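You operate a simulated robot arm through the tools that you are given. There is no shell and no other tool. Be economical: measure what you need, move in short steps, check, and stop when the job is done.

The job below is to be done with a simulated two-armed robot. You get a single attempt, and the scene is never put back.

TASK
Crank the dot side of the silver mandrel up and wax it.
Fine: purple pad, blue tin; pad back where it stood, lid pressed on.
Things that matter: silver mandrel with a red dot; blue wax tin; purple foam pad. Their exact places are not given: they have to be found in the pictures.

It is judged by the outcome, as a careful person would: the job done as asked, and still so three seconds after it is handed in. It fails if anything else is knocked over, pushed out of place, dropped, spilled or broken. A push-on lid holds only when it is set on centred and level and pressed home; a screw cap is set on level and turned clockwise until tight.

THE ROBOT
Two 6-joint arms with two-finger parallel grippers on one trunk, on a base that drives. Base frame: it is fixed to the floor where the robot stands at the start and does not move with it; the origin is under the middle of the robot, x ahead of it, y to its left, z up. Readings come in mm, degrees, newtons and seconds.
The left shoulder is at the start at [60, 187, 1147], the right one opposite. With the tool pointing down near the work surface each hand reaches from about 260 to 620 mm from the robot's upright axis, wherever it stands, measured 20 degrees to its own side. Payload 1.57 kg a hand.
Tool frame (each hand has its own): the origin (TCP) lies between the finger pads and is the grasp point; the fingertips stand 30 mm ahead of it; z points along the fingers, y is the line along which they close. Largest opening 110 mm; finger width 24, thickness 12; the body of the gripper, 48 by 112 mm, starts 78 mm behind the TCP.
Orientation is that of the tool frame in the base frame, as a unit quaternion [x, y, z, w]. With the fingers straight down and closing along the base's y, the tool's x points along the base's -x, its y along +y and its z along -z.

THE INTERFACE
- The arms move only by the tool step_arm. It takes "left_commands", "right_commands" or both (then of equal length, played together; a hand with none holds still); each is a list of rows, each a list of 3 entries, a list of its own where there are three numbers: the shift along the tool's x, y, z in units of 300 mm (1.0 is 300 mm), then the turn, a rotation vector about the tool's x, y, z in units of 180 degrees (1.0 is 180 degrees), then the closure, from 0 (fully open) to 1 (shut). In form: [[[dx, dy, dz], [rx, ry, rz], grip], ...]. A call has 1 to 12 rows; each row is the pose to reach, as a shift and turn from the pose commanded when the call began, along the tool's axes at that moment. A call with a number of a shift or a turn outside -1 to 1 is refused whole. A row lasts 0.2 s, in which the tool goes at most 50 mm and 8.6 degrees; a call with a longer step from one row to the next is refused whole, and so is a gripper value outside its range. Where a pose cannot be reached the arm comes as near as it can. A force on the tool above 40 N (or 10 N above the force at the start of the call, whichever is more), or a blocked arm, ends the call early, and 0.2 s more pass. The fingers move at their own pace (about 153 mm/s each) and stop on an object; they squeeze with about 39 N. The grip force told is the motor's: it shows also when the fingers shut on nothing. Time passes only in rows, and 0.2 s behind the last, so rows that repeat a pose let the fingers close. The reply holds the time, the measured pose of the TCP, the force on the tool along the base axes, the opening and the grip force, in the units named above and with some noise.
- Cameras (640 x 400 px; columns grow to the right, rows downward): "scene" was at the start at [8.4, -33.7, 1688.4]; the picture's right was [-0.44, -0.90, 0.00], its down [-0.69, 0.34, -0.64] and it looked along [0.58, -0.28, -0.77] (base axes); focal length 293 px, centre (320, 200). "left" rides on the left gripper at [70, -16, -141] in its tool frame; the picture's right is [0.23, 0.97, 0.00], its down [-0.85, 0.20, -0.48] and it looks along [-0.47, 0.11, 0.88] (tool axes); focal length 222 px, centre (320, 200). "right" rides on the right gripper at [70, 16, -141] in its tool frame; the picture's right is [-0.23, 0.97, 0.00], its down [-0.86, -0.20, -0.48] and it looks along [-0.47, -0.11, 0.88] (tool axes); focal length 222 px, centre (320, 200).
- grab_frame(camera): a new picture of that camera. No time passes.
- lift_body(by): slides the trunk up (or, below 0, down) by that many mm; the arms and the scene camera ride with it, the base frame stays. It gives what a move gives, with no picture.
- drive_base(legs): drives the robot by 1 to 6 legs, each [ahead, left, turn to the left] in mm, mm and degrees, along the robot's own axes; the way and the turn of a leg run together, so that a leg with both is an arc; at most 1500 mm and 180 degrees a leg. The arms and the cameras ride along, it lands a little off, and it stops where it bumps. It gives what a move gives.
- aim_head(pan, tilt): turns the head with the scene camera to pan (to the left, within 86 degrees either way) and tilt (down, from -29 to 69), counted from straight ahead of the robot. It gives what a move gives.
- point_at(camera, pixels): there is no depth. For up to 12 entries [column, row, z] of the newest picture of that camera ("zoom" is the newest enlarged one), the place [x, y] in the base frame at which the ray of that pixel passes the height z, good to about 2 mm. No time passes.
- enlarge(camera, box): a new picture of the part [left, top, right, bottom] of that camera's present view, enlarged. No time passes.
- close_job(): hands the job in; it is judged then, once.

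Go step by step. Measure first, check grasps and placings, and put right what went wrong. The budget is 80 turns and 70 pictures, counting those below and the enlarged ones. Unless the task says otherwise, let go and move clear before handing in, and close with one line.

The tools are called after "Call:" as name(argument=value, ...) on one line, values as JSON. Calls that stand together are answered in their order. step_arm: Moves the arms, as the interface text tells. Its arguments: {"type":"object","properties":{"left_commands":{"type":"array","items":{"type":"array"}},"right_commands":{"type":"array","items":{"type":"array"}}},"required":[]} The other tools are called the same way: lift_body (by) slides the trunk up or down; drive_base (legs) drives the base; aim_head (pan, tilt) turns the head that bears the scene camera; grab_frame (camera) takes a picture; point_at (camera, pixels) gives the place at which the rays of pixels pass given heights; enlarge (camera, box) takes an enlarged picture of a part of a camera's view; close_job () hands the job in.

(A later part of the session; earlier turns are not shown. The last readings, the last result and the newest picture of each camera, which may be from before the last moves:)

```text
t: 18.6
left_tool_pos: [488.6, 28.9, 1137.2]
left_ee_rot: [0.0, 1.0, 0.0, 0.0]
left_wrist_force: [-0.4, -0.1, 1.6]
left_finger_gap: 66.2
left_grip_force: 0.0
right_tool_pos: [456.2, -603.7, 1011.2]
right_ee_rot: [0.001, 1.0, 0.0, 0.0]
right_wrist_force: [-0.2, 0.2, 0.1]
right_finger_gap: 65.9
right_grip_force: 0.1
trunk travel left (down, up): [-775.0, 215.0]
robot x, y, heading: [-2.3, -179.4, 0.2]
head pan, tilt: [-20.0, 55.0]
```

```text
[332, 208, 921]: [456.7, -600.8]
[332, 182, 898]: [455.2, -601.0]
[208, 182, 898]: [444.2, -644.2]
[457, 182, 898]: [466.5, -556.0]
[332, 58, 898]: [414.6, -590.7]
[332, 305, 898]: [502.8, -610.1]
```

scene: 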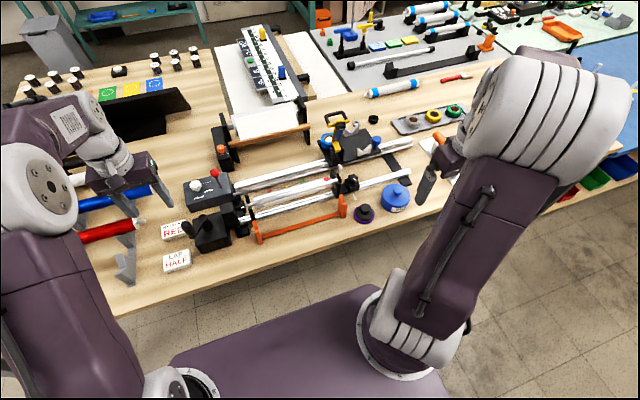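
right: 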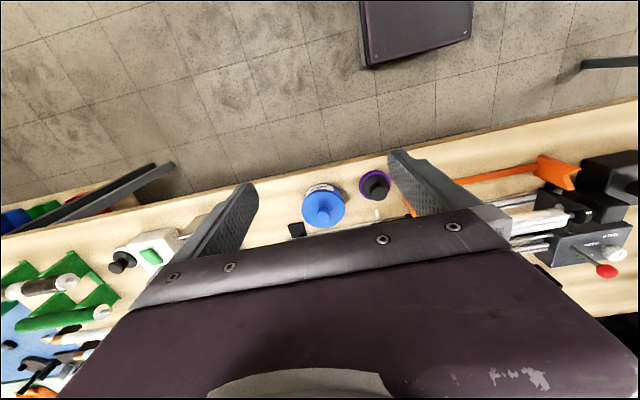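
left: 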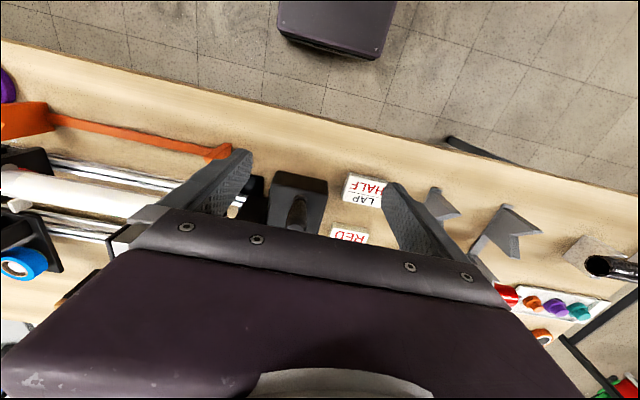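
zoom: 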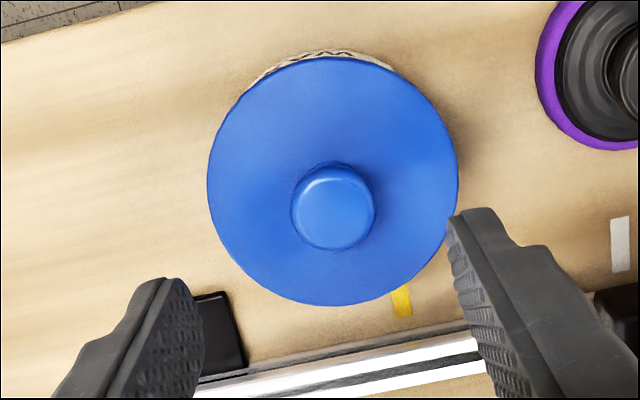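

The knob is at (456.7,-600.8). I'll shift 2 mm left, go down to tips z≈903 and close.

Call:
step_arm(right_commands=[[[0, 0.008, 0.13], [0, 0, 0], 0.4], [[0, 0.008, 0.22], [0, 0, 0], 0.4], [[0, 0.008, 0.26], [0, 0, 0], 0.4], [[0, 0.008, 0.26], [0, 0, 0], 1], [[0, 0.008, 0.26], [0, 0, 0], 1], [[0, 0.008, 0.26], [0, 0, 0], 1]])

Call:
enlarge(camera="right", box=[220, 90, 420, 215])

```text
t: 20.0
left_tool_pos: [487.9, 27.2, 1137.6]
left_ee_rot: [-0.001, 1.0, 0.001, 0.0]
left_wrist_force: [-1.1, 0.0, 0.5]
left_finger_gap: 66.0
left_grip_force: 0.1
right_tool_pos: [456.3, -603.6, 930.7]
right_ee_rot: [0.002, 1.0, 0.0, 0.0]
right_wrist_force: [1.0, -0.1, 0.5]
right_finger_gap: 17.7
right_grip_force: 32.8
trunk travel left (down, up): [-775.0, 215.0]
robot x, y, heading: [-2.5, -178.8, -0.0]
head pan, tilt: [-20.0, 55.0]
```

```text
3.20 times, centred on (320, 152) of right
```

zoom: 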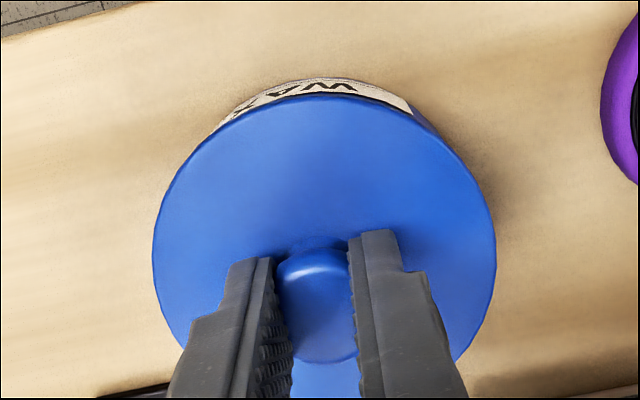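

The neck is gripped at 17.7 mm. I'll lift the lid straight up in small steps.

Call:
step_arm(right_commands=[[[0, 0, -0.02], [0, 0, 0], 1], [[0, 0, -0.04], [0, 0, 0], 1], [[0, 0, -0.07], [0, 0, 0], 1], [[0, 0, -0.12], [0, 0, 0], 1], [[0, 0, -0.2], [0, 0, 0], 1], [[0, 0, -0.25], [0, 0, 0], 1]])

Call:
enlarge(camera="scene", box=[330, 120, 490, 220])

```text
t: 21.4
left_tool_pos: [489.7, 28.8, 1136.9]
left_ee_rot: [0.0, 1.0, 0.0, 0.0]
left_wrist_force: [1.1, -0.8, 0.6]
left_finger_gap: 66.1
left_grip_force: 0.1
right_tool_pos: [454.8, -602.7, 1003.7]
right_ee_rot: [0.001, 1.0, 0.0, 0.0]
right_wrist_force: [-0.1, 0.6, 0.1]
right_finger_gap: 17.6
right_grip_force: 32.7
trunk travel left (down, up): [-775.0, 215.0]
robot x, y, heading: [0.3, -182.2, 0.1]
head pan, tilt: [-20.0, 55.0]
```

```text
4.00 times, centred on (410, 170) of scene
```

zoom: 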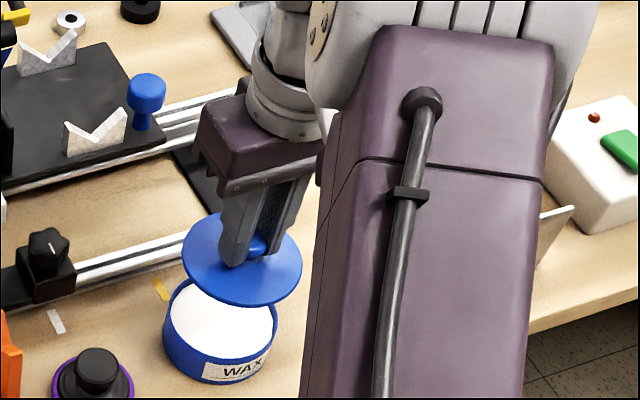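

The lid is off and white wax shows. I'll carry the lid right to (445,-715) and lower it to just above the table.

Call:
step_arm(right_commands=[[[0.01, -0.13, 0], [0, 0, 0], 1], [[0.02, -0.26, 0], [0, 0, 0], 1], [[0.033, -0.375, 0], [0, 0, 0], 1], [[0.033, -0.375, 0.12], [0, 0, 0], 1], [[0.033, -0.375, 0.24], [0, 0, 0], 1], [[0.033, -0.375, 0.33], [0, 0, 0], 1], [[0.033, -0.375, 0.33], [0, 0, 0], 1]])

Call:
grab_frame(camera="right")

```text
t: 23.0
left_tool_pos: [489.9, 28.1, 1137.0]
left_ee_rot: [0.0, 1.0, 0.0, 0.0]
left_wrist_force: [-0.6, 0.3, -0.5]
left_finger_gap: 66.0
left_grip_force: 0.0
right_tool_pos: [444.9, -716.5, 906.9]
right_ee_rot: [0.0, 1.0, 0.0, 0.0]
right_wrist_force: [-0.3, -0.2, 0.6]
right_finger_gap: 17.7
right_grip_force: 32.2
trunk travel left (down, up): [-775.0, 215.0]
robot x, y, heading: [-1.1, -184.5, -0.2]
head pan, tilt: [-20.0, 55.0]
```

```text
30 pictures are left
```

right: 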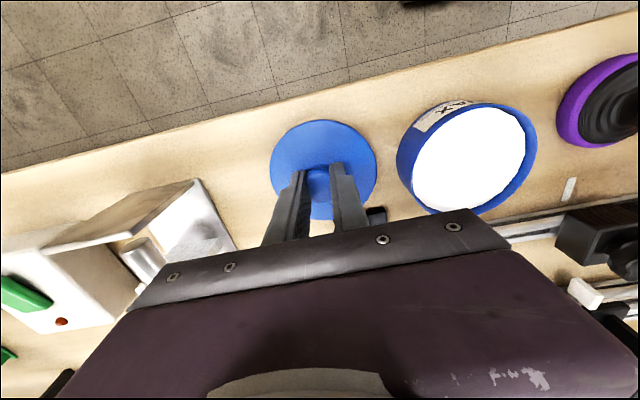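

The spot is clear. I'll lower gently to find contact.

Call:
step_arm(right_commands=[[[0, 0, 0.02], [0, 0, 0], 1], [[0, 0, 0.035], [0, 0, 0], 1], [[0, 0, 0.045], [0, 0, 0], 1], [[0, 0, 0.05], [0, 0, 0], 1]])

```text
t: 24.0
left_tool_pos: [486.8, 30.7, 1137.2]
left_ee_rot: [0.0, 1.0, -0.002, 0.0]
left_wrist_force: [-1.2, -0.7, 0.0]
left_finger_gap: 66.2
left_grip_force: 0.0
right_tool_pos: [444.0, -715.1, 895.1]
right_ee_rot: [0.0, 1.0, -0.002, 0.001]
right_wrist_force: [0.2, 1.8, 19.9]
right_finger_gap: 17.8
right_grip_force: 32.6
trunk travel left (down, up): [-775.0, 215.0]
robot x, y, heading: [-2.4, -178.6, -0.1]
head pan, tilt: [-20.0, 55.0]
```

Contact is at TCP z≈895 with 20 N. I'll release, rise and move above the pad at (443,-482).

Call:
step_arm(right_commands=[[[0, 0, 0.0], [0, 0, 0], 0.5], [[0, 0, 0.0], [0, 0, 0], 0.4], [[0, 0, -0.15], [0, 0, 0], 0.4], [[0, 0, -0.3], [0, 0, 0], 0.4], [[0, 0, -0.35], [0, 0, 0], 0.4], [[0, 0.15, -0.35], [0, 0, 0], 0.4], [[0, 0.3, -0.35], [0, 0, 0], 0.4], [[0, 0.45, -0.35], [0, 0, 0], 0.4], [[0, 0.6, -0.35], [0, 0, 0], 0.4], [[0, 0.75, -0.35], [0, 0, 0], 0.4], [[0, 0.777, -0.35], [0, 0, 0], 0.4], [[0, 0.777, -0.35], [0, 0, 0], 0.4]])

Call:
enlarge(camera="right", box=[220, 90, 420, 215])

Call:
point_at(camera="zoom", pixels=[[320, 200, 900], [320, 150, 865]])

Call:
grab_frame(camera="scene")

```text
t: 26.6
left_tool_pos: [489.9, 27.7, 1136.1]
left_ee_rot: [-0.001, 1.0, -0.001, 0.0]
left_wrist_force: [-0.7, -0.9, -0.1]
left_finger_gap: 66.1
left_grip_force: 0.0
right_tool_pos: [444.5, -483.9, 995.0]
right_ee_rot: [0.001, 1.0, 0.0, -0.001]
right_wrist_force: [-1.1, 0.3, -0.7]
right_finger_gap: 66.2
right_grip_force: 0.1
trunk travel left (down, up): [-775.0, 215.0]
robot x, y, heading: [-2.5, -180.5, -0.2]
head pan, tilt: [-20.0, 55.0]
```

```text
3.20 times, centred on (320, 152) of right
```

zoom: 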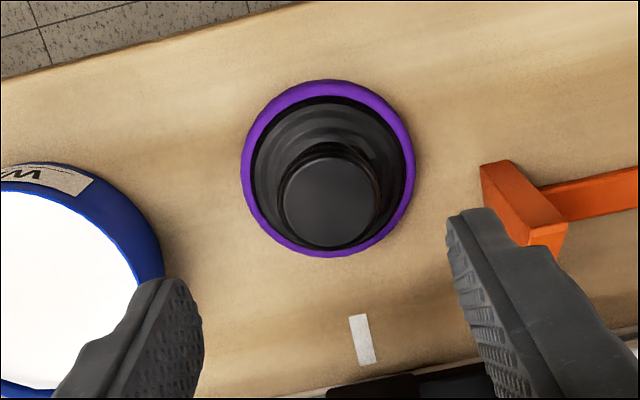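

```text
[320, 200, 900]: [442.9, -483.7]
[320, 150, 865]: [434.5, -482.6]
```

```text
28 pictures are left
```

scene: 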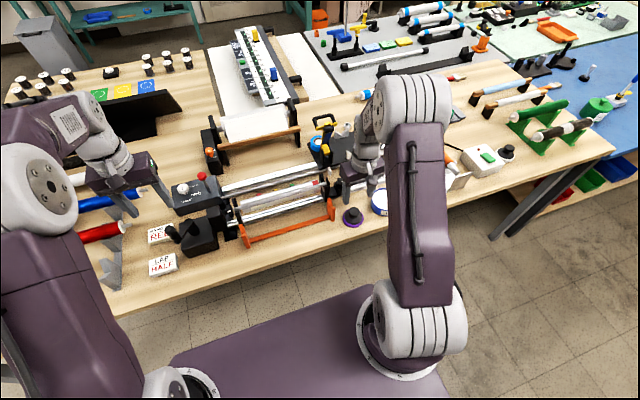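

The pad knob is at (444,-481). I'll shift 2 mm, go down to tips z≈880 and close.

Call:
step_arm(right_commands=[[[0, 0.007, 0.13], [0, 0, 0], 0.4], [[0, 0.008, 0.24], [0, 0, 0], 0.4], [[0, 0.008, 0.283], [0, 0, 0], 0.4], [[0, 0.008, 0.283], [0, 0, 0], 1], [[0, 0.008, 0.283], [0, 0, 0], 1], [[0, 0.008, 0.283], [0, 0, 0], 1]])

Call:
enlarge(camera="right", box=[220, 90, 420, 215])

```text
t: 28.0
left_tool_pos: [489.9, 27.9, 1137.0]
left_ee_rot: [-0.001, 1.0, 0.0, 0.0]
left_wrist_force: [0.7, -0.2, 0.8]
left_finger_gap: 65.8
left_grip_force: 0.0
right_tool_pos: [444.3, -481.2, 910.4]
right_ee_rot: [0.001, 1.0, 0.0, 0.0]
right_wrist_force: [-0.3, 0.3, 0.1]
right_finger_gap: 30.8
right_grip_force: 39.0
trunk travel left (down, up): [-775.0, 215.0]
robot x, y, heading: [0.4, -181.8, -0.0]
head pan, tilt: [-20.0, 55.0]
```

```text
3.20 times, centred on (320, 152) of right
```

zoom: 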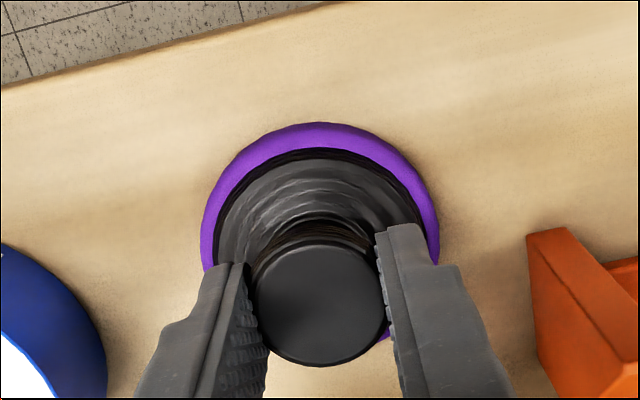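

The knob is gripped at 30.8 mm, with the pad standing at (444.3,-481.2), TCP z 910.4. I'll lift and bring it over the tin.

Call:
step_arm(right_commands=[[[0, 0, -0.1], [0, 0, 0], 1], [[0, 0, -0.25], [0, 0, 0], 1], [[-0.012, -0.13, -0.25], [0, 0, 0], 1], [[-0.025, -0.26, -0.25], [0, 0, 0], 1], [[-0.037, -0.398, -0.25], [0, 0, 0], 1], [[-0.037, -0.398, -0.25], [0, 0, 0], 1], [[-0.037, -0.398, -0.17], [0, 0, 0], 1], [[-0.037, -0.398, -0.17], [0, 0, 0], 1]])

Call:
enlarge(camera="right", box=[220, 110, 420, 235])

Call:
enlarge(camera="scene", box=[340, 160, 436, 220])

```text
t: 29.8
left_tool_pos: [489.3, 26.4, 1137.1]
left_ee_rot: [0.0, 1.0, -0.001, 0.0]
left_wrist_force: [-0.3, -0.5, 0.3]
left_finger_gap: 66.0
left_grip_force: 0.1
right_tool_pos: [456.5, -601.6, 960.6]
right_ee_rot: [0.001, 1.0, 0.0, -0.001]
right_wrist_force: [0.9, 0.1, -0.3]
right_finger_gap: 30.5
right_grip_force: 39.1
trunk travel left (down, up): [-775.0, 215.0]
robot x, y, heading: [2.7, -181.5, -0.1]
head pan, tilt: [-20.0, 55.0]
```

```text
3.20 times, centred on (320, 172) of right
```

zoom: 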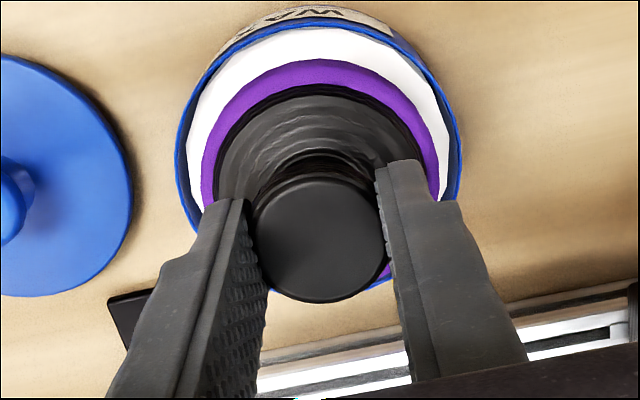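

```text
6.67 times, centred on (388, 190) of scene
```

zoom: 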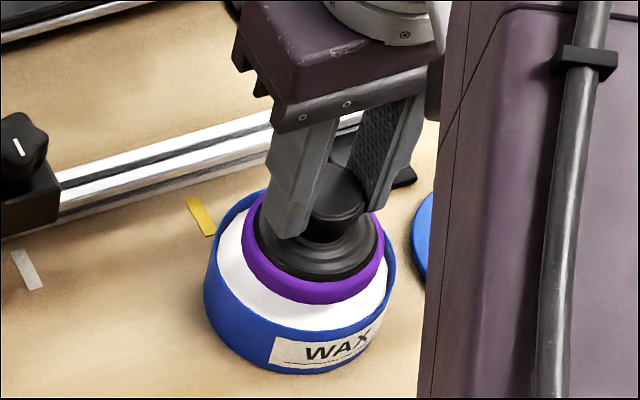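

The pad is well centred over the tin. I'll lower it gently towards the wax.

Call:
step_arm(right_commands=[[[0, 0, 0.015], [0, 0, 0], 1], [[0, 0, 0.03], [0, 0, 0], 1], [[0, 0, 0.04], [0, 0, 0], 1], [[0, 0, 0.04], [0, 0, 0], 1]])

```text
t: 30.8
left_tool_pos: [490.8, 28.5, 1137.2]
left_ee_rot: [0.0, 1.0, 0.0, 0.0]
left_wrist_force: [-0.1, 0.2, -0.8]
left_finger_gap: 66.2
left_grip_force: 0.1
right_tool_pos: [457.2, -601.3, 949.8]
right_ee_rot: [0.0, 1.0, 0.0, 0.0]
right_wrist_force: [-0.3, 0.1, 0.4]
right_finger_gap: 30.5
right_grip_force: 39.2
trunk travel left (down, up): [-775.0, 215.0]
robot x, y, heading: [-3.9, -180.9, 0.1]
head pan, tilt: [-20.0, 55.0]
```

Call:
step_arm(right_commands=[[[0, 0, 0.007], [0, 0, 0], 1], [[0, 0, 0.014], [0, 0, 0], 1], [[0, 0, 0.02], [0, 0, 0], 1]])

```text
t: 31.6
left_tool_pos: [489.3, 27.9, 1137.6]
left_ee_rot: [0.0, 1.0, 0.0, 0.0]
left_wrist_force: [0.2, 0.1, 0.6]
left_finger_gap: 66.1
left_grip_force: 0.2
right_tool_pos: [457.1, -600.0, 945.5]
right_ee_rot: [0.002, 1.0, 0.0, 0.0]
right_wrist_force: [-0.4, 0.1, -1.4]
right_finger_gap: 30.6
right_grip_force: 38.9
trunk travel left (down, up): [-775.0, 215.0]
robot x, y, heading: [0.7, -182.4, -0.2]
head pan, tilt: [-20.0, 55.0]
```

Call:
step_arm(right_commands=[[[0, 0, 0.007], [0, 0, 0], 1], [[0, 0, 0.014], [0, 0, 0], 1], [[0, 0, 0.02], [0, 0, 0], 1], [[0, 0, 0.027], [0, 0, 0], 1]])

Call:
enlarge(camera="scene", box=[340, 160, 436, 220])

```text
t: 32.6
left_tool_pos: [489.0, 28.1, 1137.9]
left_ee_rot: [0.001, 1.0, 0.0, 0.0]
left_wrist_force: [-0.3, 0.5, 0.0]
left_finger_gap: 65.9
left_grip_force: 0.1
right_tool_pos: [457.2, -601.5, 935.6]
right_ee_rot: [0.0, 1.0, 0.0, 0.0]
right_wrist_force: [-0.1, -0.3, -0.1]
right_finger_gap: 30.6
right_grip_force: 38.9
trunk travel left (down, up): [-775.0, 215.0]
robot x, y, heading: [3.2, -179.2, 0.1]
head pan, tilt: [-20.0, 55.0]
```

```text
6.67 times, centred on (388, 190) of scene
```

zoom: 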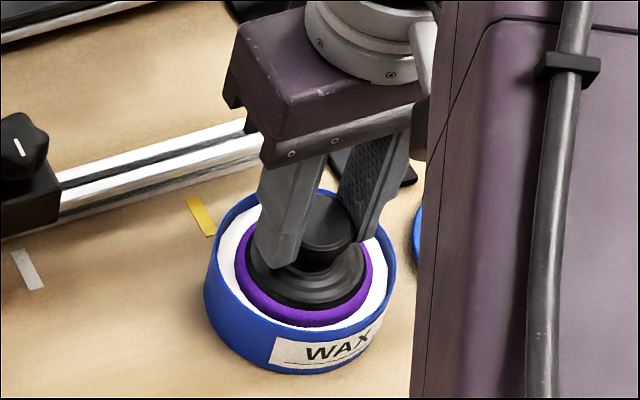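

Still no contact with the pad bottom at ≈876. I'll go on down.

Call:
step_arm(right_commands=[[[0, 0, 0.007], [0, 0, 0], 1], [[0, 0, 0.014], [0, 0, 0], 1], [[0, 0, 0.02], [0, 0, 0], 1]])

```text
t: 33.4
left_tool_pos: [489.6, 29.6, 1137.6]
left_ee_rot: [0.0, 1.0, 0.0, 0.0]
left_wrist_force: [0.7, -0.4, 0.5]
left_finger_gap: 66.1
left_grip_force: 0.1
right_tool_pos: [457.5, -600.6, 929.7]
right_ee_rot: [0.002, 1.0, 0.0, 0.0]
right_wrist_force: [-0.5, 0.9, 0.6]
right_finger_gap: 30.6
right_grip_force: 39.6
trunk travel left (down, up): [-775.0, 215.0]
robot x, y, heading: [-1.6, -180.6, -0.0]
head pan, tilt: [-20.0, 55.0]
```

Call:
step_arm(right_commands=[[[0, 0, 0.007], [0, 0, 0], 1], [[0, 0, 0.014], [0, 0, 0], 1], [[0, 0, 0.02], [0, 0, 0], 1]])

Call:
enlarge(camera="scene", box=[340, 160, 436, 220])

```text
t: 34.2
left_tool_pos: [489.9, 29.1, 1137.6]
left_ee_rot: [0.0, 1.0, 0.0, 0.001]
left_wrist_force: [-0.4, -0.8, 0.6]
left_finger_gap: 66.3
left_grip_force: 0.0
right_tool_pos: [456.5, -598.5, 924.5]
right_ee_rot: [0.001, 1.0, 0.0, 0.001]
right_wrist_force: [-0.1, 1.0, -0.2]
right_finger_gap: 30.5
right_grip_force: 39.3
trunk travel left (down, up): [-775.0, 215.0]
robot x, y, heading: [4.0, -187.1, -0.1]
head pan, tilt: [-20.0, 55.0]
```

```text
6.67 times, centred on (388, 190) of scene
```

zoom: 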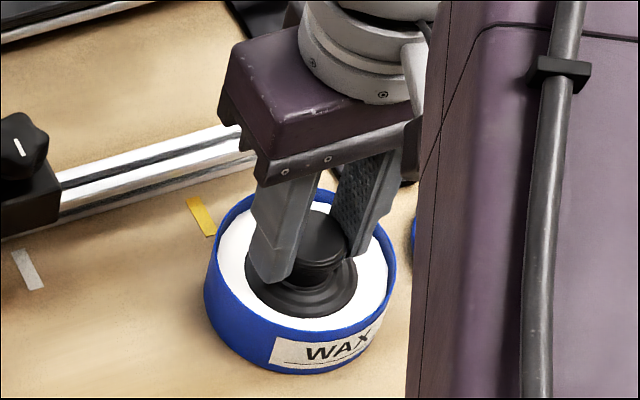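

The purple rim has sunk below the wax surface, so the pad is loaded. I'll raise it and look.

Call:
step_arm(right_commands=[[[0, 0, -0.05], [0, 0, 0], 1], [[0, 0, -0.15], [0, 0, 0], 1], [[0, 0, -0.25], [0, 0, 0], 1], [[0, 0, -0.36], [0, 0, 0], 1], [[0, 0, -0.36], [0, 0, 0], 1]])

Call:
enlarge(camera="scene", box=[340, 150, 436, 210])

```text
t: 35.4
left_tool_pos: [491.5, 27.5, 1137.1]
left_ee_rot: [0.0, 1.0, 0.0, 0.001]
left_wrist_force: [0.6, 0.1, -0.3]
left_finger_gap: 65.9
left_grip_force: 0.0
right_tool_pos: [457.1, -601.1, 1033.4]
right_ee_rot: [0.001, 1.0, 0.0, 0.0]
right_wrist_force: [-0.9, 0.2, 0.5]
right_finger_gap: 30.7
right_grip_force: 39.0
trunk travel left (down, up): [-775.0, 215.0]
robot x, y, heading: [-3.4, -180.4, -0.4]
head pan, tilt: [-20.0, 55.0]
```

```text
6.67 times, centred on (388, 180) of scene
```

zoom: 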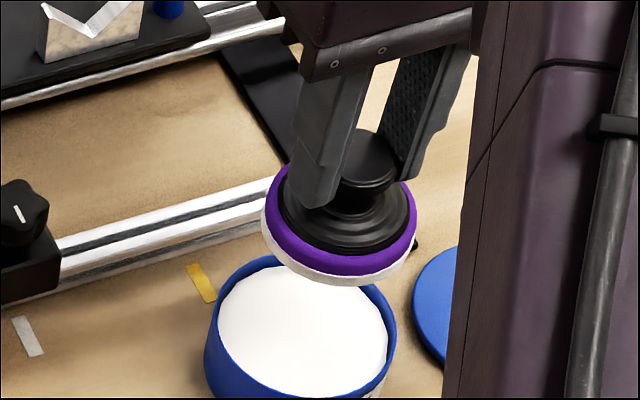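

The pad carries white wax underneath. I'll go up and over to above the mandrel's right part at (552,-360).

Call:
step_arm(right_commands=[[[0, 0, -0.15], [0, 0, 0], 1], [[-0.05, 0.13, -0.16], [0, 0, 0], 1], [[-0.1, 0.26, -0.16], [0, 0, 0], 1], [[-0.16, 0.4, -0.16], [0, 0, 0], 1], [[-0.22, 0.54, -0.16], [0, 0, 0], 1], [[-0.27, 0.68, -0.16], [0, 0, 0], 1], [[-0.315, 0.803, -0.16], [0, 0, 0], 1], [[-0.315, 0.803, -0.16], [0, 0, 0], 1], [[-0.315, 0.803, -0.055], [0, 0, 0], 1], [[-0.315, 0.803, -0.055], [0, 0, 0], 1]])

Call:
enlarge(camera="scene", box=[250, 140, 378, 220])

Call:
grab_frame(camera="right")

```text
t: 37.6
left_tool_pos: [489.3, 28.0, 1138.2]
left_ee_rot: [-0.001, 1.0, 0.0, 0.0]
left_wrist_force: [-1.0, 0.9, -0.5]
left_finger_gap: 65.6
left_grip_force: 0.1
right_tool_pos: [551.5, -358.1, 1047.8]
right_ee_rot: [0.0, 1.0, 0.0, 0.001]
right_wrist_force: [-0.7, -0.6, -0.4]
right_finger_gap: 30.4
right_grip_force: 39.3
trunk travel left (down, up): [-775.0, 215.0]
robot x, y, heading: [1.6, -183.3, -0.0]
head pan, tilt: [-20.0, 55.0]
```

```text
5.00 times, centred on (314, 180) of scene
```

zoom: 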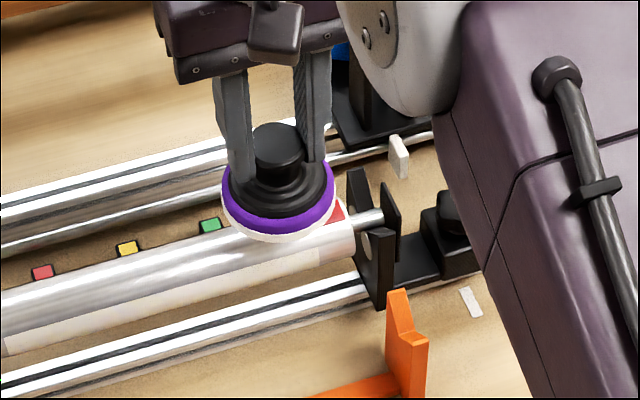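

```text
20 pictures are left
```

right: 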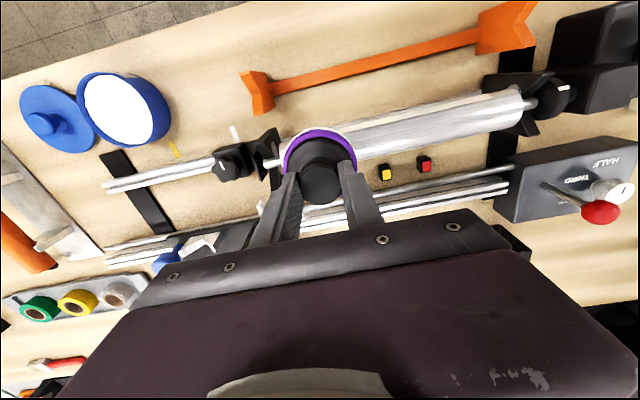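

It is aligned over the mandrel just left of the dot. I'll lower until contact.

Call:
step_arm(right_commands=[[[0, 0, 0.05], [0, 0, 0], 1], [[0, 0, 0.07], [0, 0, 0], 1], [[0, 0, 0.08], [0, 0, 0], 1], [[0, 0, 0.087], [0, 0, 0], 1]])

```text
t: 38.6
left_tool_pos: [489.1, 28.2, 1138.4]
left_ee_rot: [0.001, 1.0, 0.001, 0.001]
left_wrist_force: [-0.5, -0.1, 0.8]
left_finger_gap: 65.9
left_grip_force: 0.2
right_tool_pos: [551.7, -358.8, 1021.8]
right_ee_rot: [0.001, 1.0, 0.0, 0.0]
right_wrist_force: [-0.9, 0.2, 0.0]
right_finger_gap: 30.4
right_grip_force: 39.4
trunk travel left (down, up): [-775.0, 215.0]
robot x, y, heading: [-3.4, -181.2, 0.1]
head pan, tilt: [-20.0, 55.0]
```

Call:
step_arm(right_commands=[[[0, 0, 0.006], [0, 0, 0], 1], [[0, 0, 0.012], [0, 0, 0], 1], [[0, 0, 0.012], [0, 0, 0], 1]])

```text
t: 39.4
left_tool_pos: [489.4, 28.7, 1136.8]
left_ee_rot: [0.0, 1.0, -0.001, 0.0]
left_wrist_force: [-0.3, 0.1, 0.0]
left_finger_gap: 65.8
left_grip_force: 0.1
right_tool_pos: [551.4, -358.5, 1018.8]
right_ee_rot: [0.0, 1.0, 0.0, 0.0]
right_wrist_force: [0.1, -0.3, -0.8]
right_finger_gap: 30.5
right_grip_force: 39.3
trunk travel left (down, up): [-775.0, 215.0]
robot x, y, heading: [-1.5, -177.0, 0.0]
head pan, tilt: [-20.0, 55.0]
```

Call:
step_arm(right_commands=[[[0, 0, 0.007], [0, 0, 0], 1], [[0, 0, 0.013], [0, 0, 0], 1], [[0, 0, 0.013], [0, 0, 0], 1]])

Call:
enlarge(camera="scene", box=[270, 150, 350, 200])

```text
t: 40.2
left_tool_pos: [488.6, 28.8, 1138.0]
left_ee_rot: [0.0, 1.0, 0.0, 0.0]
left_wrist_force: [-0.1, 0.3, 0.0]
left_finger_gap: 65.9
left_grip_force: 0.0
right_tool_pos: [550.9, -359.3, 1016.4]
right_ee_rot: [0.0, 1.0, -0.001, 0.003]
right_wrist_force: [3.3, -0.3, 7.4]
right_finger_gap: 30.6
right_grip_force: 38.9
trunk travel left (down, up): [-775.0, 215.0]
robot x, y, heading: [-0.4, -182.1, 0.0]
head pan, tilt: [-20.0, 55.0]
```

```text
8.00 times, centred on (310, 175) of scene
```

zoom: 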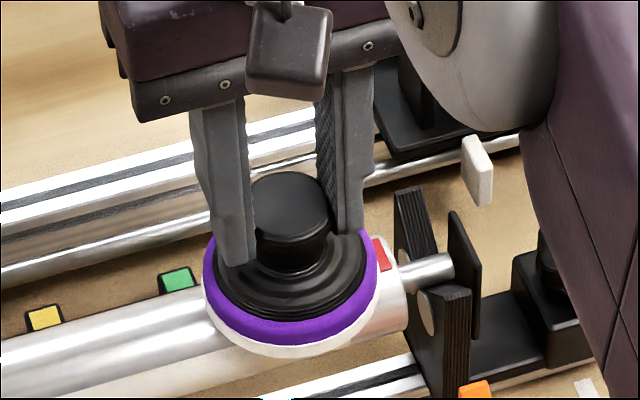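

Contact, with 7 N. I'll stroke left along the mandrel to about y=-195.

Call:
step_arm(right_commands=[[[0, 0.05, 0], [0, 0, 0], 1], [[0, 0.1, 0], [0, 0, 0], 1], [[0, 0.15, 0], [0, 0, 0], 1], [[0, 0.2, 0], [0, 0, 0], 1], [[0, 0.25, 0], [0, 0, 0], 1], [[0, 0.3, 0], [0, 0, 0], 1], [[0, 0.35, 0], [0, 0, 0], 1], [[0, 0.4, 0], [0, 0, 0], 1], [[0, 0.45, 0], [0, 0, 0], 1], [[0, 0.5, 0], [0, 0, 0], 1], [[0, 0.547, 0], [0, 0, 0], 1], [[0, 0.547, 0], [0, 0, 0], 1]])

Call:
enlarge(camera="scene", box=[230, 140, 358, 220])

```text
t: 42.8
left_tool_pos: [488.9, 26.1, 1139.7]
left_ee_rot: [0.0, 1.0, 0.001, 0.001]
left_wrist_force: [0.2, -0.3, 0.6]
left_finger_gap: 65.9
left_grip_force: 0.1
right_tool_pos: [550.0, -197.3, 1015.4]
right_ee_rot: [0.001, 1.0, 0.001, 0.002]
right_wrist_force: [1.2, -9.8, 15.4]
right_finger_gap: 30.7
right_grip_force: 38.4
trunk travel left (down, up): [-775.0, 215.0]
robot x, y, heading: [-0.5, -181.7, -0.1]
head pan, tilt: [-20.0, 55.0]
```

```text
5.00 times, centred on (294, 180) of scene
```

zoom: 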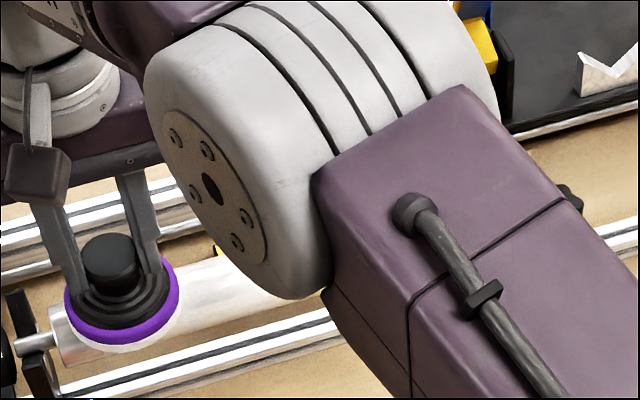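

A white coat shows behind the pad. I'll stroke back right, then lift and move towards the tin side to inspect.

Call:
step_arm(right_commands=[[[0, -0.05, 0], [0, 0, 0], 1], [[0, -0.1, 0], [0, 0, 0], 1], [[0, -0.15, 0], [0, 0, 0], 1], [[0, -0.2, 0], [0, 0, 0], 1], [[0, -0.25, 0], [0, 0, 0], 1], [[0, -0.3, 0], [0, 0, 0], 1], [[0, -0.35, 0], [0, 0, 0], 1], [[0, -0.4, 0], [0, 0, 0], 1], [[0, -0.45, 0], [0, 0, 0], 1], [[0, -0.5, 0], [0, 0, 0], 1], [[0, -0.55, 0], [0, 0, 0], 1], [[0, -0.55, 0], [0, 0, 0], 1]])

Call:
step_arm(right_commands=[[[0, 0, -0.12], [0, 0, 0], 1], [[0, 0, -0.24], [0, 0, 0], 1], [[0.07, -0.13, -0.26], [0, 0, 0], 1], [[0.14, -0.26, -0.26], [0, 0, 0], 1], [[0.21, -0.39, -0.26], [0, 0, 0], 1], [[0.28, -0.41, -0.26], [0, 0, 0], 1], [[0.357, -0.41, -0.26], [0, 0, 0], 1], [[0.357, -0.41, -0.26], [0, 0, 0], 1]])

Call:
enlarge(camera="scene", box=[230, 150, 358, 230])

```text
t: 45.4
left_tool_pos: [487.8, 31.2, 1138.0]
left_ee_rot: [0.0, 1.0, 0.0, 0.001]
left_wrist_force: [-0.1, 0.2, 1.1]
left_finger_gap: 65.9
left_grip_force: 0.1
right_tool_pos: [549.8, -360.3, 1014.8]
right_ee_rot: [0.0, 1.0, -0.001, 0.001]
right_wrist_force: [-0.4, 7.1, 12.2]
right_finger_gap: 30.6
right_grip_force: 38.7
trunk travel left (down, up): [-775.0, 215.0]
robot x, y, heading: [-4.6, -180.8, -0.1]
head pan, tilt: [-20.0, 55.0]
```

```text
t: 47.2
left_tool_pos: [489.9, 28.5, 1137.0]
left_ee_rot: [0.0, 1.0, 0.0, -0.001]
left_wrist_force: [-0.6, 0.5, 0.6]
left_finger_gap: 66.0
left_grip_force: 0.0
right_tool_pos: [444.5, -484.0, 1091.7]
right_ee_rot: [0.0, 1.0, 0.0, 0.0]
right_wrist_force: [-0.2, 0.5, -0.7]
right_finger_gap: 30.7
right_grip_force: 39.2
trunk travel left (down, up): [-775.0, 215.0]
robot x, y, heading: [1.3, -177.4, -0.1]
head pan, tilt: [-20.0, 55.0]
```

```text
5.00 times, centred on (294, 190) of scene
```

zoom: 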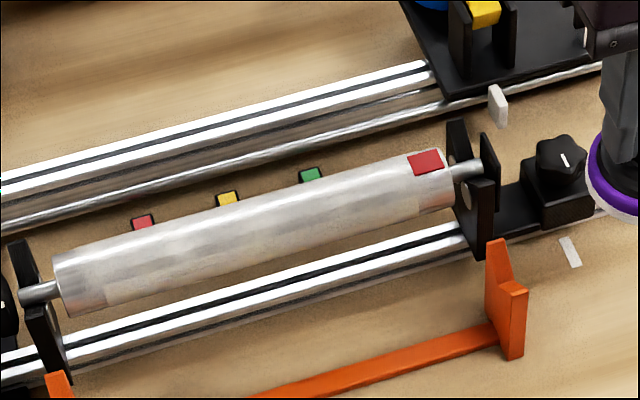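

The top looks coated. I'll enlarge further to check coverage.

Call:
enlarge(camera="scene", box=[236, 175, 330, 215])

```text
6.81 times, centred on (283, 195) of scene
```

zoom: 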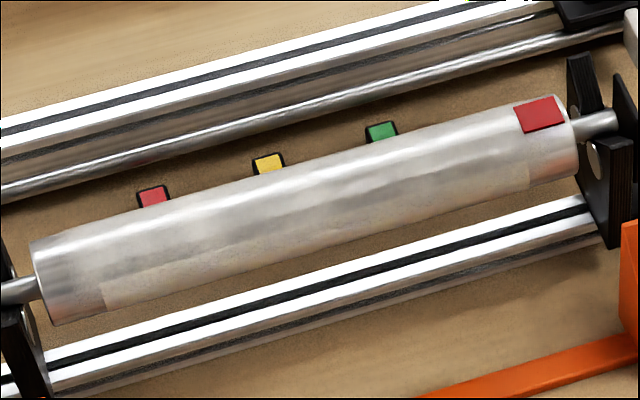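

Call:
enlarge(camera="scene", box=[260, 180, 308, 210])

```text
13.33 times, centred on (284, 195) of scene
```

zoom: 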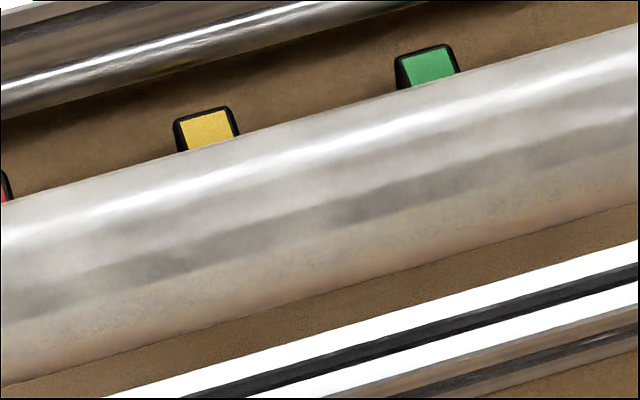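

The top is coated but a thin streak remains on the front flank (about 40° off the top). I'll reload the pad and go over it once more.

Call:
step_arm(right_commands=[[[-0.02, -0.13, 0], [0, 0, 0], 1], [[-0.03, -0.26, 0], [0, 0, 0], 1], [[-0.04, -0.39, 0.05], [0, 0, 0], 1], [[-0.04, -0.39, 0.2], [0, 0, 0], 1], [[-0.04, -0.39, 0.35], [0, 0, 0], 1], [[-0.04, -0.39, 0.47], [0, 0, 0], 1], [[-0.04, -0.39, 0.545], [0, 0, 0], 1], [[-0.04, -0.39, 0.545], [0, 0, 0], 1], [[-0.04, -0.39, 0.4], [0, 0, 0], 1], [[-0.04, -0.39, 0.25], [0, 0, 0], 1], [[-0.04, -0.39, 0.1], [0, 0, 0], 1], [[-0.04, -0.39, 0], [0, 0, 0], 1]])

Call:
enlarge(camera="scene", box=[320, 140, 448, 220])

```text
t: 49.8
left_tool_pos: [489.0, 28.2, 1138.1]
left_ee_rot: [0.0, 1.0, 0.0, 0.0]
left_wrist_force: [0.2, -0.1, 0.1]
left_finger_gap: 65.8
left_grip_force: 0.0
right_tool_pos: [457.0, -599.0, 1093.8]
right_ee_rot: [0.0, 1.0, 0.0, 0.0]
right_wrist_force: [-0.1, -0.2, 0.5]
right_finger_gap: 30.6
right_grip_force: 39.1
trunk travel left (down, up): [-775.0, 215.0]
robot x, y, heading: [-1.2, -178.5, -0.0]
head pan, tilt: [-20.0, 55.0]
```

```text
5.00 times, centred on (384, 180) of scene
```

zoom: 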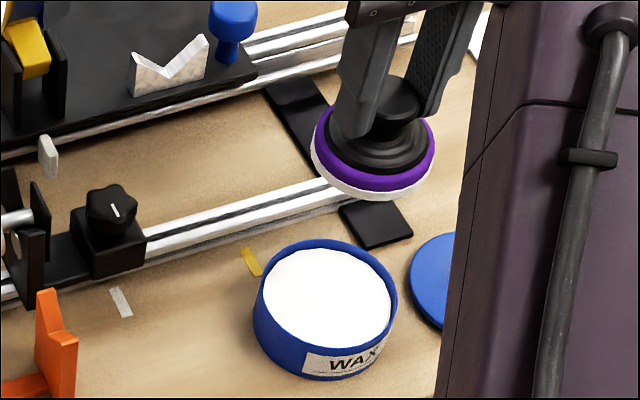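

The pad is reloaded. I'll go back over the mandrel and make contact at TCP z≈1015.

Call:
step_arm(right_commands=[[[-0.05, 0.13, 0], [0, 0, 0], 1], [[-0.1, 0.26, 0], [0, 0, 0], 1], [[-0.16, 0.4, 0], [0, 0, 0], 1], [[-0.22, 0.54, 0], [0, 0, 0], 1], [[-0.27, 0.68, 0], [0, 0, 0], 1], [[-0.315, 0.797, 0], [0, 0, 0], 1], [[-0.315, 0.797, 0], [0, 0, 0], 1], [[-0.315, 0.797, 0.13], [0, 0, 0], 1], [[-0.315, 0.797, 0.22], [0, 0, 0], 1], [[-0.315, 0.797, 0.25], [0, 0, 0], 1], [[-0.315, 0.797, 0.26], [0, 0, 0], 1]])

Call:
step_arm(right_commands=[[[0, 0.05, 0], [0, 0, 0], 1], [[0, 0.1, 0], [0, 0, 0], 1], [[0, 0.15, 0], [0, 0, 0], 1], [[0, 0.2, 0], [0, 0, 0], 1], [[0, 0.25, 0], [0, 0, 0], 1], [[0, 0.3, 0], [0, 0, 0], 1], [[0, 0.35, 0], [0, 0, 0], 1], [[0, 0.4, 0], [0, 0, 0], 1], [[0, 0.45, 0], [0, 0, 0], 1], [[0, 0.5, 0], [0, 0, 0], 1], [[0, 0.547, 0], [0, 0, 0], 1], [[0, 0.547, -0.1], [0, 0, 0], 1]])

```text
t: 52.2
left_tool_pos: [489.3, 28.8, 1138.1]
left_ee_rot: [0.0, 1.0, 0.0, 0.001]
left_wrist_force: [0.0, -0.3, -0.1]
left_finger_gap: 65.8
left_grip_force: 0.0
right_tool_pos: [550.8, -361.0, 1016.1]
right_ee_rot: [0.002, 1.0, 0.0, 0.0]
right_wrist_force: [-0.3, -0.5, 2.0]
right_finger_gap: 30.7
right_grip_force: 38.7
trunk travel left (down, up): [-775.0, 215.0]
robot x, y, heading: [-2.3, -180.2, -0.0]
head pan, tilt: [-20.0, 55.0]
```

```text
t: 54.8
left_tool_pos: [489.4, 28.4, 1137.2]
left_ee_rot: [-0.001, 1.0, 0.0, 0.0]
left_wrist_force: [-0.2, 0.6, 0.7]
left_finger_gap: 65.9
left_grip_force: 0.0
right_tool_pos: [549.3, -196.1, 1044.7]
right_ee_rot: [0.0, 1.0, 0.0, -0.001]
right_wrist_force: [-0.6, 0.1, 0.1]
right_finger_gap: 30.6
right_grip_force: 39.1
trunk travel left (down, up): [-775.0, 215.0]
robot x, y, heading: [-2.0, -179.8, 0.0]
head pan, tilt: [-20.0, 55.0]
```

Now I'll tilt the hand 25° so the pad leans on the front flank, staying off the mandrel, and check the pose.

Call:
step_arm(right_commands=[[[0.033, 0, 0], [0, -0.035, 0], 1], [[0.066, 0, 0], [0, -0.07, 0], 1], [[0.1, 0, 0], [0, -0.105, 0], 1], [[0.132, 0, 0.0], [0, -0.139, 0], 1], [[0.132, 0, 0.04], [0, -0.139, 0], 1], [[0.132, 0, 0.065], [0, -0.139, 0], 1], [[0.132, 0, 0.065], [0, -0.139, 0], 1]])

Call:
grab_frame(camera="scene")

```text
t: 56.4
left_tool_pos: [488.7, 28.6, 1136.8]
left_ee_rot: [-0.001, 1.0, 0.0, 0.0]
left_wrist_force: [-0.1, 0.5, 0.6]
left_finger_gap: 66.0
left_grip_force: 0.1
right_tool_pos: [510.6, -197.3, 1025.2]
right_ee_rot: [0.0, 0.976, 0.0, 0.217]
right_wrist_force: [0.5, 0.5, -0.5]
right_finger_gap: 30.6
right_grip_force: 38.7
trunk travel left (down, up): [-775.0, 215.0]
robot x, y, heading: [-0.6, -182.0, -0.1]
head pan, tilt: [-20.0, 55.0]
```

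```text
13 pictures are left
```

scene: 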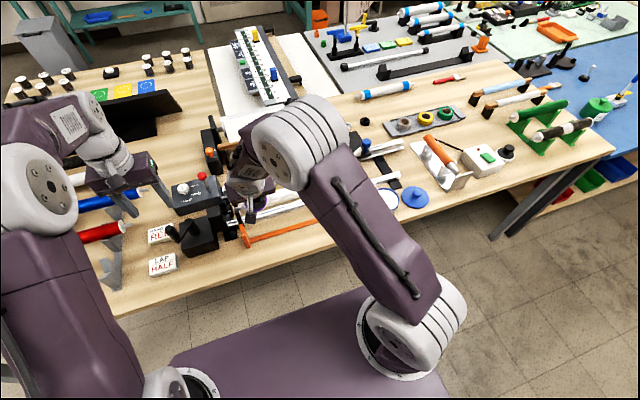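

The tilt is right (tool z ahead and down). I'll approach along the tool axis until there is contact.

Call:
step_arm(right_commands=[[[0, 0, 0.03], [0, 0, 0], 1], [[0, 0, 0.05], [0, 0, 0], 1], [[0, 0, 0.06], [0, 0, 0], 1], [[0, 0, 0.064], [0, 0, 0], 1]])

```text
t: 57.4
left_tool_pos: [488.9, 27.8, 1138.0]
left_ee_rot: [0.0, 1.0, 0.001, 0.0]
left_wrist_force: [0.4, -0.5, -0.4]
left_finger_gap: 65.9
left_grip_force: 0.1
right_tool_pos: [518.9, -197.1, 1008.2]
right_ee_rot: [0.001, 0.976, 0.0, 0.216]
right_wrist_force: [-1.5, -0.6, 0.7]
right_finger_gap: 30.3
right_grip_force: 38.8
trunk travel left (down, up): [-775.0, 215.0]
robot x, y, heading: [-0.2, -183.4, 0.4]
head pan, tilt: [-20.0, 55.0]
```

Contact is only just starting. I'll press 2 mm more and stroke right to y≈-360.

Call:
step_arm(right_commands=[[[0, 0, 0.007], [0, 0, 0], 1], [[0, -0.05, 0.007], [0, 0, 0], 1], [[0, -0.1, 0.007], [0, 0, 0], 1], [[0, -0.15, 0.007], [0, 0, 0], 1], [[0, -0.2, 0.007], [0, 0, 0], 1], [[0, -0.25, 0.007], [0, 0, 0], 1], [[0, -0.3, 0.007], [0, 0, 0], 1], [[0, -0.36, 0.007], [0, 0, 0], 1], [[0, -0.42, 0.007], [0, 0, 0], 1], [[0, -0.48, 0.007], [0, 0, 0], 1], [[0, -0.545, 0.007], [0, 0, 0], 1], [[0, -0.545, 0.007], [0, 0, 0], 1]])

Call:
step_arm(right_commands=[[[0, 0, -0.1], [0, 0, 0], 1], [[0, 0, -0.2], [0, 0, 0], 1], [[0, 0, -0.2], [0, 0.035, 0], 1], [[0, 0, -0.2], [0, 0.07, 0], 1], [[0, 0, -0.2], [0, 0.105, 0], 1], [[0, 0, -0.2], [0, 0.139, 0], 1], [[0, 0, -0.2], [0, 0.139, 0], 1]])

```text
t: 60.0
left_tool_pos: [487.1, 31.1, 1138.9]
left_ee_rot: [0.0, 1.0, -0.001, 0.001]
left_wrist_force: [0.2, 0.5, 0.5]
left_finger_gap: 65.9
left_grip_force: 0.0
right_tool_pos: [517.5, -360.0, 1007.6]
right_ee_rot: [0.001, 0.976, -0.001, 0.218]
right_wrist_force: [-6.2, 4.7, 12.0]
right_finger_gap: 30.7
right_grip_force: 39.5
trunk travel left (down, up): [-775.0, 215.0]
robot x, y, heading: [-3.2, -184.9, -0.1]
head pan, tilt: [-20.0, 55.0]
```

```text
t: 61.6
left_tool_pos: [491.0, 28.2, 1136.9]
left_ee_rot: [-0.001, 1.0, 0.0, 0.001]
left_wrist_force: [0.1, -0.4, -0.1]
left_finger_gap: 65.8
left_grip_force: 0.1
right_tool_pos: [494.3, -361.1, 1060.9]
right_ee_rot: [0.001, 1.0, 0.0, -0.002]
right_wrist_force: [-1.0, 0.7, 0.2]
right_finger_gap: 30.6
right_grip_force: 38.6
trunk travel left (down, up): [-775.0, 215.0]
robot x, y, heading: [0.8, -182.0, -0.1]
head pan, tilt: [-20.0, 55.0]
```

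The stroke is done and the hand is upright again. I'll move above the pad's place and inspect the mandrel.

Call:
step_arm(right_commands=[[[0.05, -0.13, 0], [0, 0, 0], 1], [[0.1, -0.27, 0], [0, 0, 0], 1], [[0.167, -0.4, 0], [0, 0, 0], 1], [[0.167, -0.4, 0], [0, 0, 0], 1], [[0.167, -0.4, 0.15], [0, 0, 0], 1], [[0.167, -0.4, 0.3], [0, 0, 0], 1], [[0.167, -0.4, 0.43], [0, 0, 0], 1], [[0.167, -0.4, 0.43], [0, 0, 0], 1]])

Call:
enlarge(camera="scene", box=[236, 175, 330, 215])

```text
t: 63.4
left_tool_pos: [489.7, 27.9, 1138.4]
left_ee_rot: [0.0, 1.0, 0.001, 0.0]
left_wrist_force: [1.0, 0.8, 0.6]
left_finger_gap: 65.9
left_grip_force: 0.1
right_tool_pos: [442.8, -480.3, 929.4]
right_ee_rot: [0.001, 1.0, 0.0, 0.0]
right_wrist_force: [0.3, -0.4, -0.1]
right_finger_gap: 30.7
right_grip_force: 39.1
trunk travel left (down, up): [-775.0, 215.0]
robot x, y, heading: [-2.8, -179.0, 0.1]
head pan, tilt: [-20.0, 55.0]
```

```text
6.81 times, centred on (283, 195) of scene
```

zoom: 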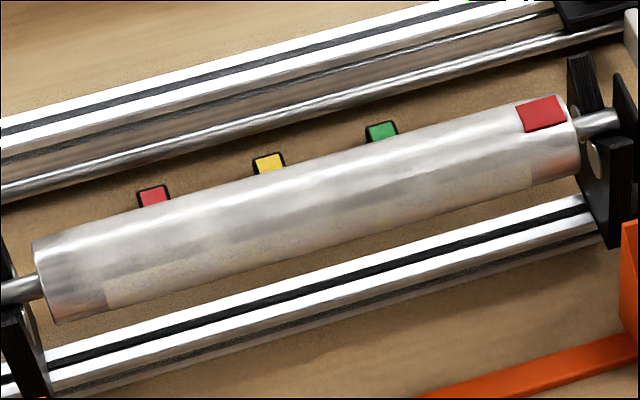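

The streak is filled and the dot is still up. I'll set the pad down where it stood.

Call:
step_arm(right_commands=[[[-0.004, -0.003, 0.03], [0, 0, 0], 1], [[-0.004, -0.003, 0.05], [0, 0, 0], 1], [[-0.004, -0.003, 0.058], [0, 0, 0], 1], [[-0.004, -0.003, 0.062], [0, 0, 0], 1]])

```text
t: 64.4
left_tool_pos: [488.8, 28.0, 1138.2]
left_ee_rot: [0.0, 1.0, 0.0, 0.0]
left_wrist_force: [-1.2, -0.5, 0.3]
left_finger_gap: 66.0
left_grip_force: 0.0
right_tool_pos: [445.6, -481.9, 913.5]
right_ee_rot: [0.0, 1.0, 0.0, 0.0]
right_wrist_force: [0.1, -0.4, -0.3]
right_finger_gap: 30.7
right_grip_force: 39.3
trunk travel left (down, up): [-775.0, 215.0]
robot x, y, heading: [-1.4, -178.9, -0.0]
head pan, tilt: [-20.0, 55.0]
```

Call:
step_arm(right_commands=[[[0, 0, 0.005], [0, 0, 0], 1], [[0, 0, 0.01], [0, 0, 0], 1], [[0, 0, 0.014], [0, 0, 0], 1]])

```text
t: 65.2
left_tool_pos: [488.8, 28.8, 1138.6]
left_ee_rot: [0.0, 1.0, 0.0, 0.001]
left_wrist_force: [0.2, 0.2, 0.0]
left_finger_gap: 66.0
left_grip_force: 0.1
right_tool_pos: [444.6, -482.4, 911.1]
right_ee_rot: [0.001, 1.0, -0.001, 0.002]
right_wrist_force: [0.2, -1.9, 16.0]
right_finger_gap: 30.6
right_grip_force: 39.6
trunk travel left (down, up): [-775.0, 215.0]
robot x, y, heading: [1.0, -182.2, 0.1]
head pan, tilt: [-20.0, 55.0]
```

The pad is down with 16 N contact. I'll release it, rise and move above the lid.

Call:
step_arm(right_commands=[[[0, 0, -0.005], [0, 0, 0], 0.7], [[0, 0, -0.005], [0, 0, 0], 0.4], [[0, 0, -0.005], [0, 0, 0], 0.4], [[0, 0, -0.15], [0, 0, 0], 0.4], [[0, 0, -0.29], [0, 0, 0], 0.4], [[0, -0.15, -0.29], [0, 0, 0], 0.4], [[0, -0.3, -0.29], [0, 0, 0], 0.4], [[0, -0.45, -0.29], [0, 0, 0], 0.4], [[0, -0.6, -0.29], [0, 0, 0], 0.4], [[0, -0.75, -0.29], [0, 0, 0], 0.4], [[0, -0.777, -0.29], [0, 0, 0], 0.4], [[0, -0.777, -0.29], [0, 0, 0], 0.4]])

Call:
enlarge(camera="right", box=[220, 90, 420, 215])

Call:
point_at(camera="zoom", pixels=[[320, 200, 885], [320, 160, 862], [330, 200, 885]])

Call:
enlarge(camera="scene", box=[320, 160, 448, 240])

```text
t: 67.8
left_tool_pos: [489.3, 28.9, 1136.5]
left_ee_rot: [0.0, 1.0, 0.001, 0.0]
left_wrist_force: [-0.3, -0.5, -0.7]
left_finger_gap: 65.7
left_grip_force: 0.0
right_tool_pos: [443.2, -714.0, 995.9]
right_ee_rot: [0.0, 1.0, 0.0, 0.0]
right_wrist_force: [0.2, -0.6, -0.3]
right_finger_gap: 66.2
right_grip_force: 0.0
trunk travel left (down, up): [-775.0, 215.0]
robot x, y, heading: [-2.1, -184.0, -0.1]
head pan, tilt: [-20.0, 55.0]
```

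```text
3.20 times, centred on (320, 152) of right
```

zoom: 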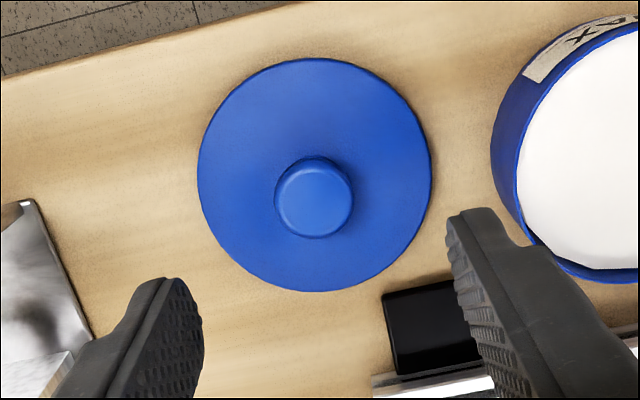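

```text
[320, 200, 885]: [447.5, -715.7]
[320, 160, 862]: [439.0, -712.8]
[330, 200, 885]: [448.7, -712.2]
```

```text
5.00 times, centred on (384, 200) of scene
```

zoom: 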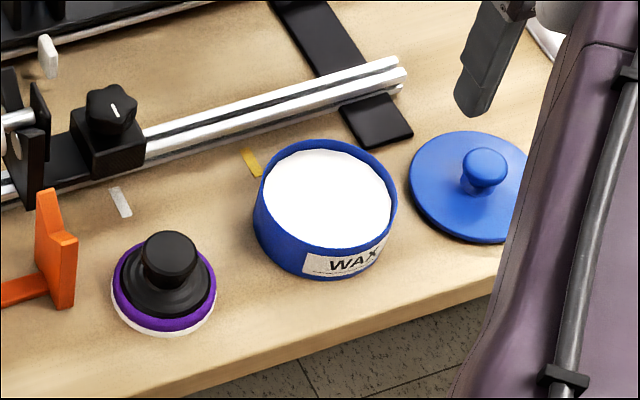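

The pad stands in place. The lid knob shows near (448,-717), with the hand at (443,-714). I'll adjust slightly, go down and grip at z≈896.

Call:
step_arm(right_commands=[[[-0.008, -0.008, 0.13], [0, 0, 0], 0.4], [[-0.008, -0.008, 0.26], [0, 0, 0], 0.4], [[-0.008, -0.008, 0.334], [0, 0, 0], 0.4], [[-0.008, -0.008, 0.334], [0, 0, 0], 0.4]])

Call:
enlarge(camera="right", box=[220, 90, 420, 215])

```text
t: 68.8
left_tool_pos: [490.7, 26.9, 1137.3]
left_ee_rot: [0.0, 1.0, 0.0, 0.0]
left_wrist_force: [-0.5, -0.6, 0.2]
left_finger_gap: 65.9
left_grip_force: 0.0
right_tool_pos: [449.8, -716.1, 894.7]
right_ee_rot: [0.001, 1.0, 0.0, 0.0]
right_wrist_force: [0.4, 0.7, 0.3]
right_finger_gap: 66.1
right_grip_force: 0.1
trunk travel left (down, up): [-775.0, 215.0]
robot x, y, heading: [-2.7, -181.3, 0.0]
head pan, tilt: [-20.0, 55.0]
```

```text
3.20 times, centred on (320, 152) of right
```

zoom: 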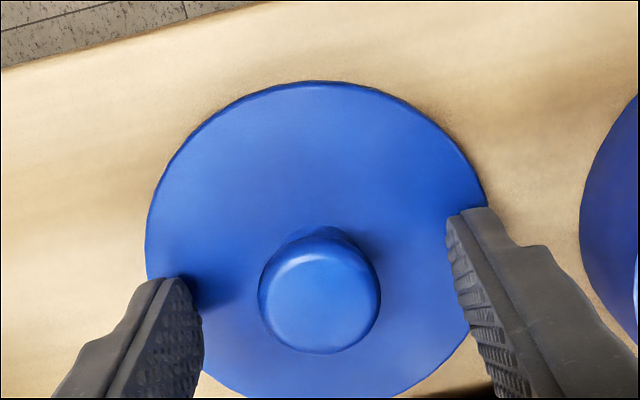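

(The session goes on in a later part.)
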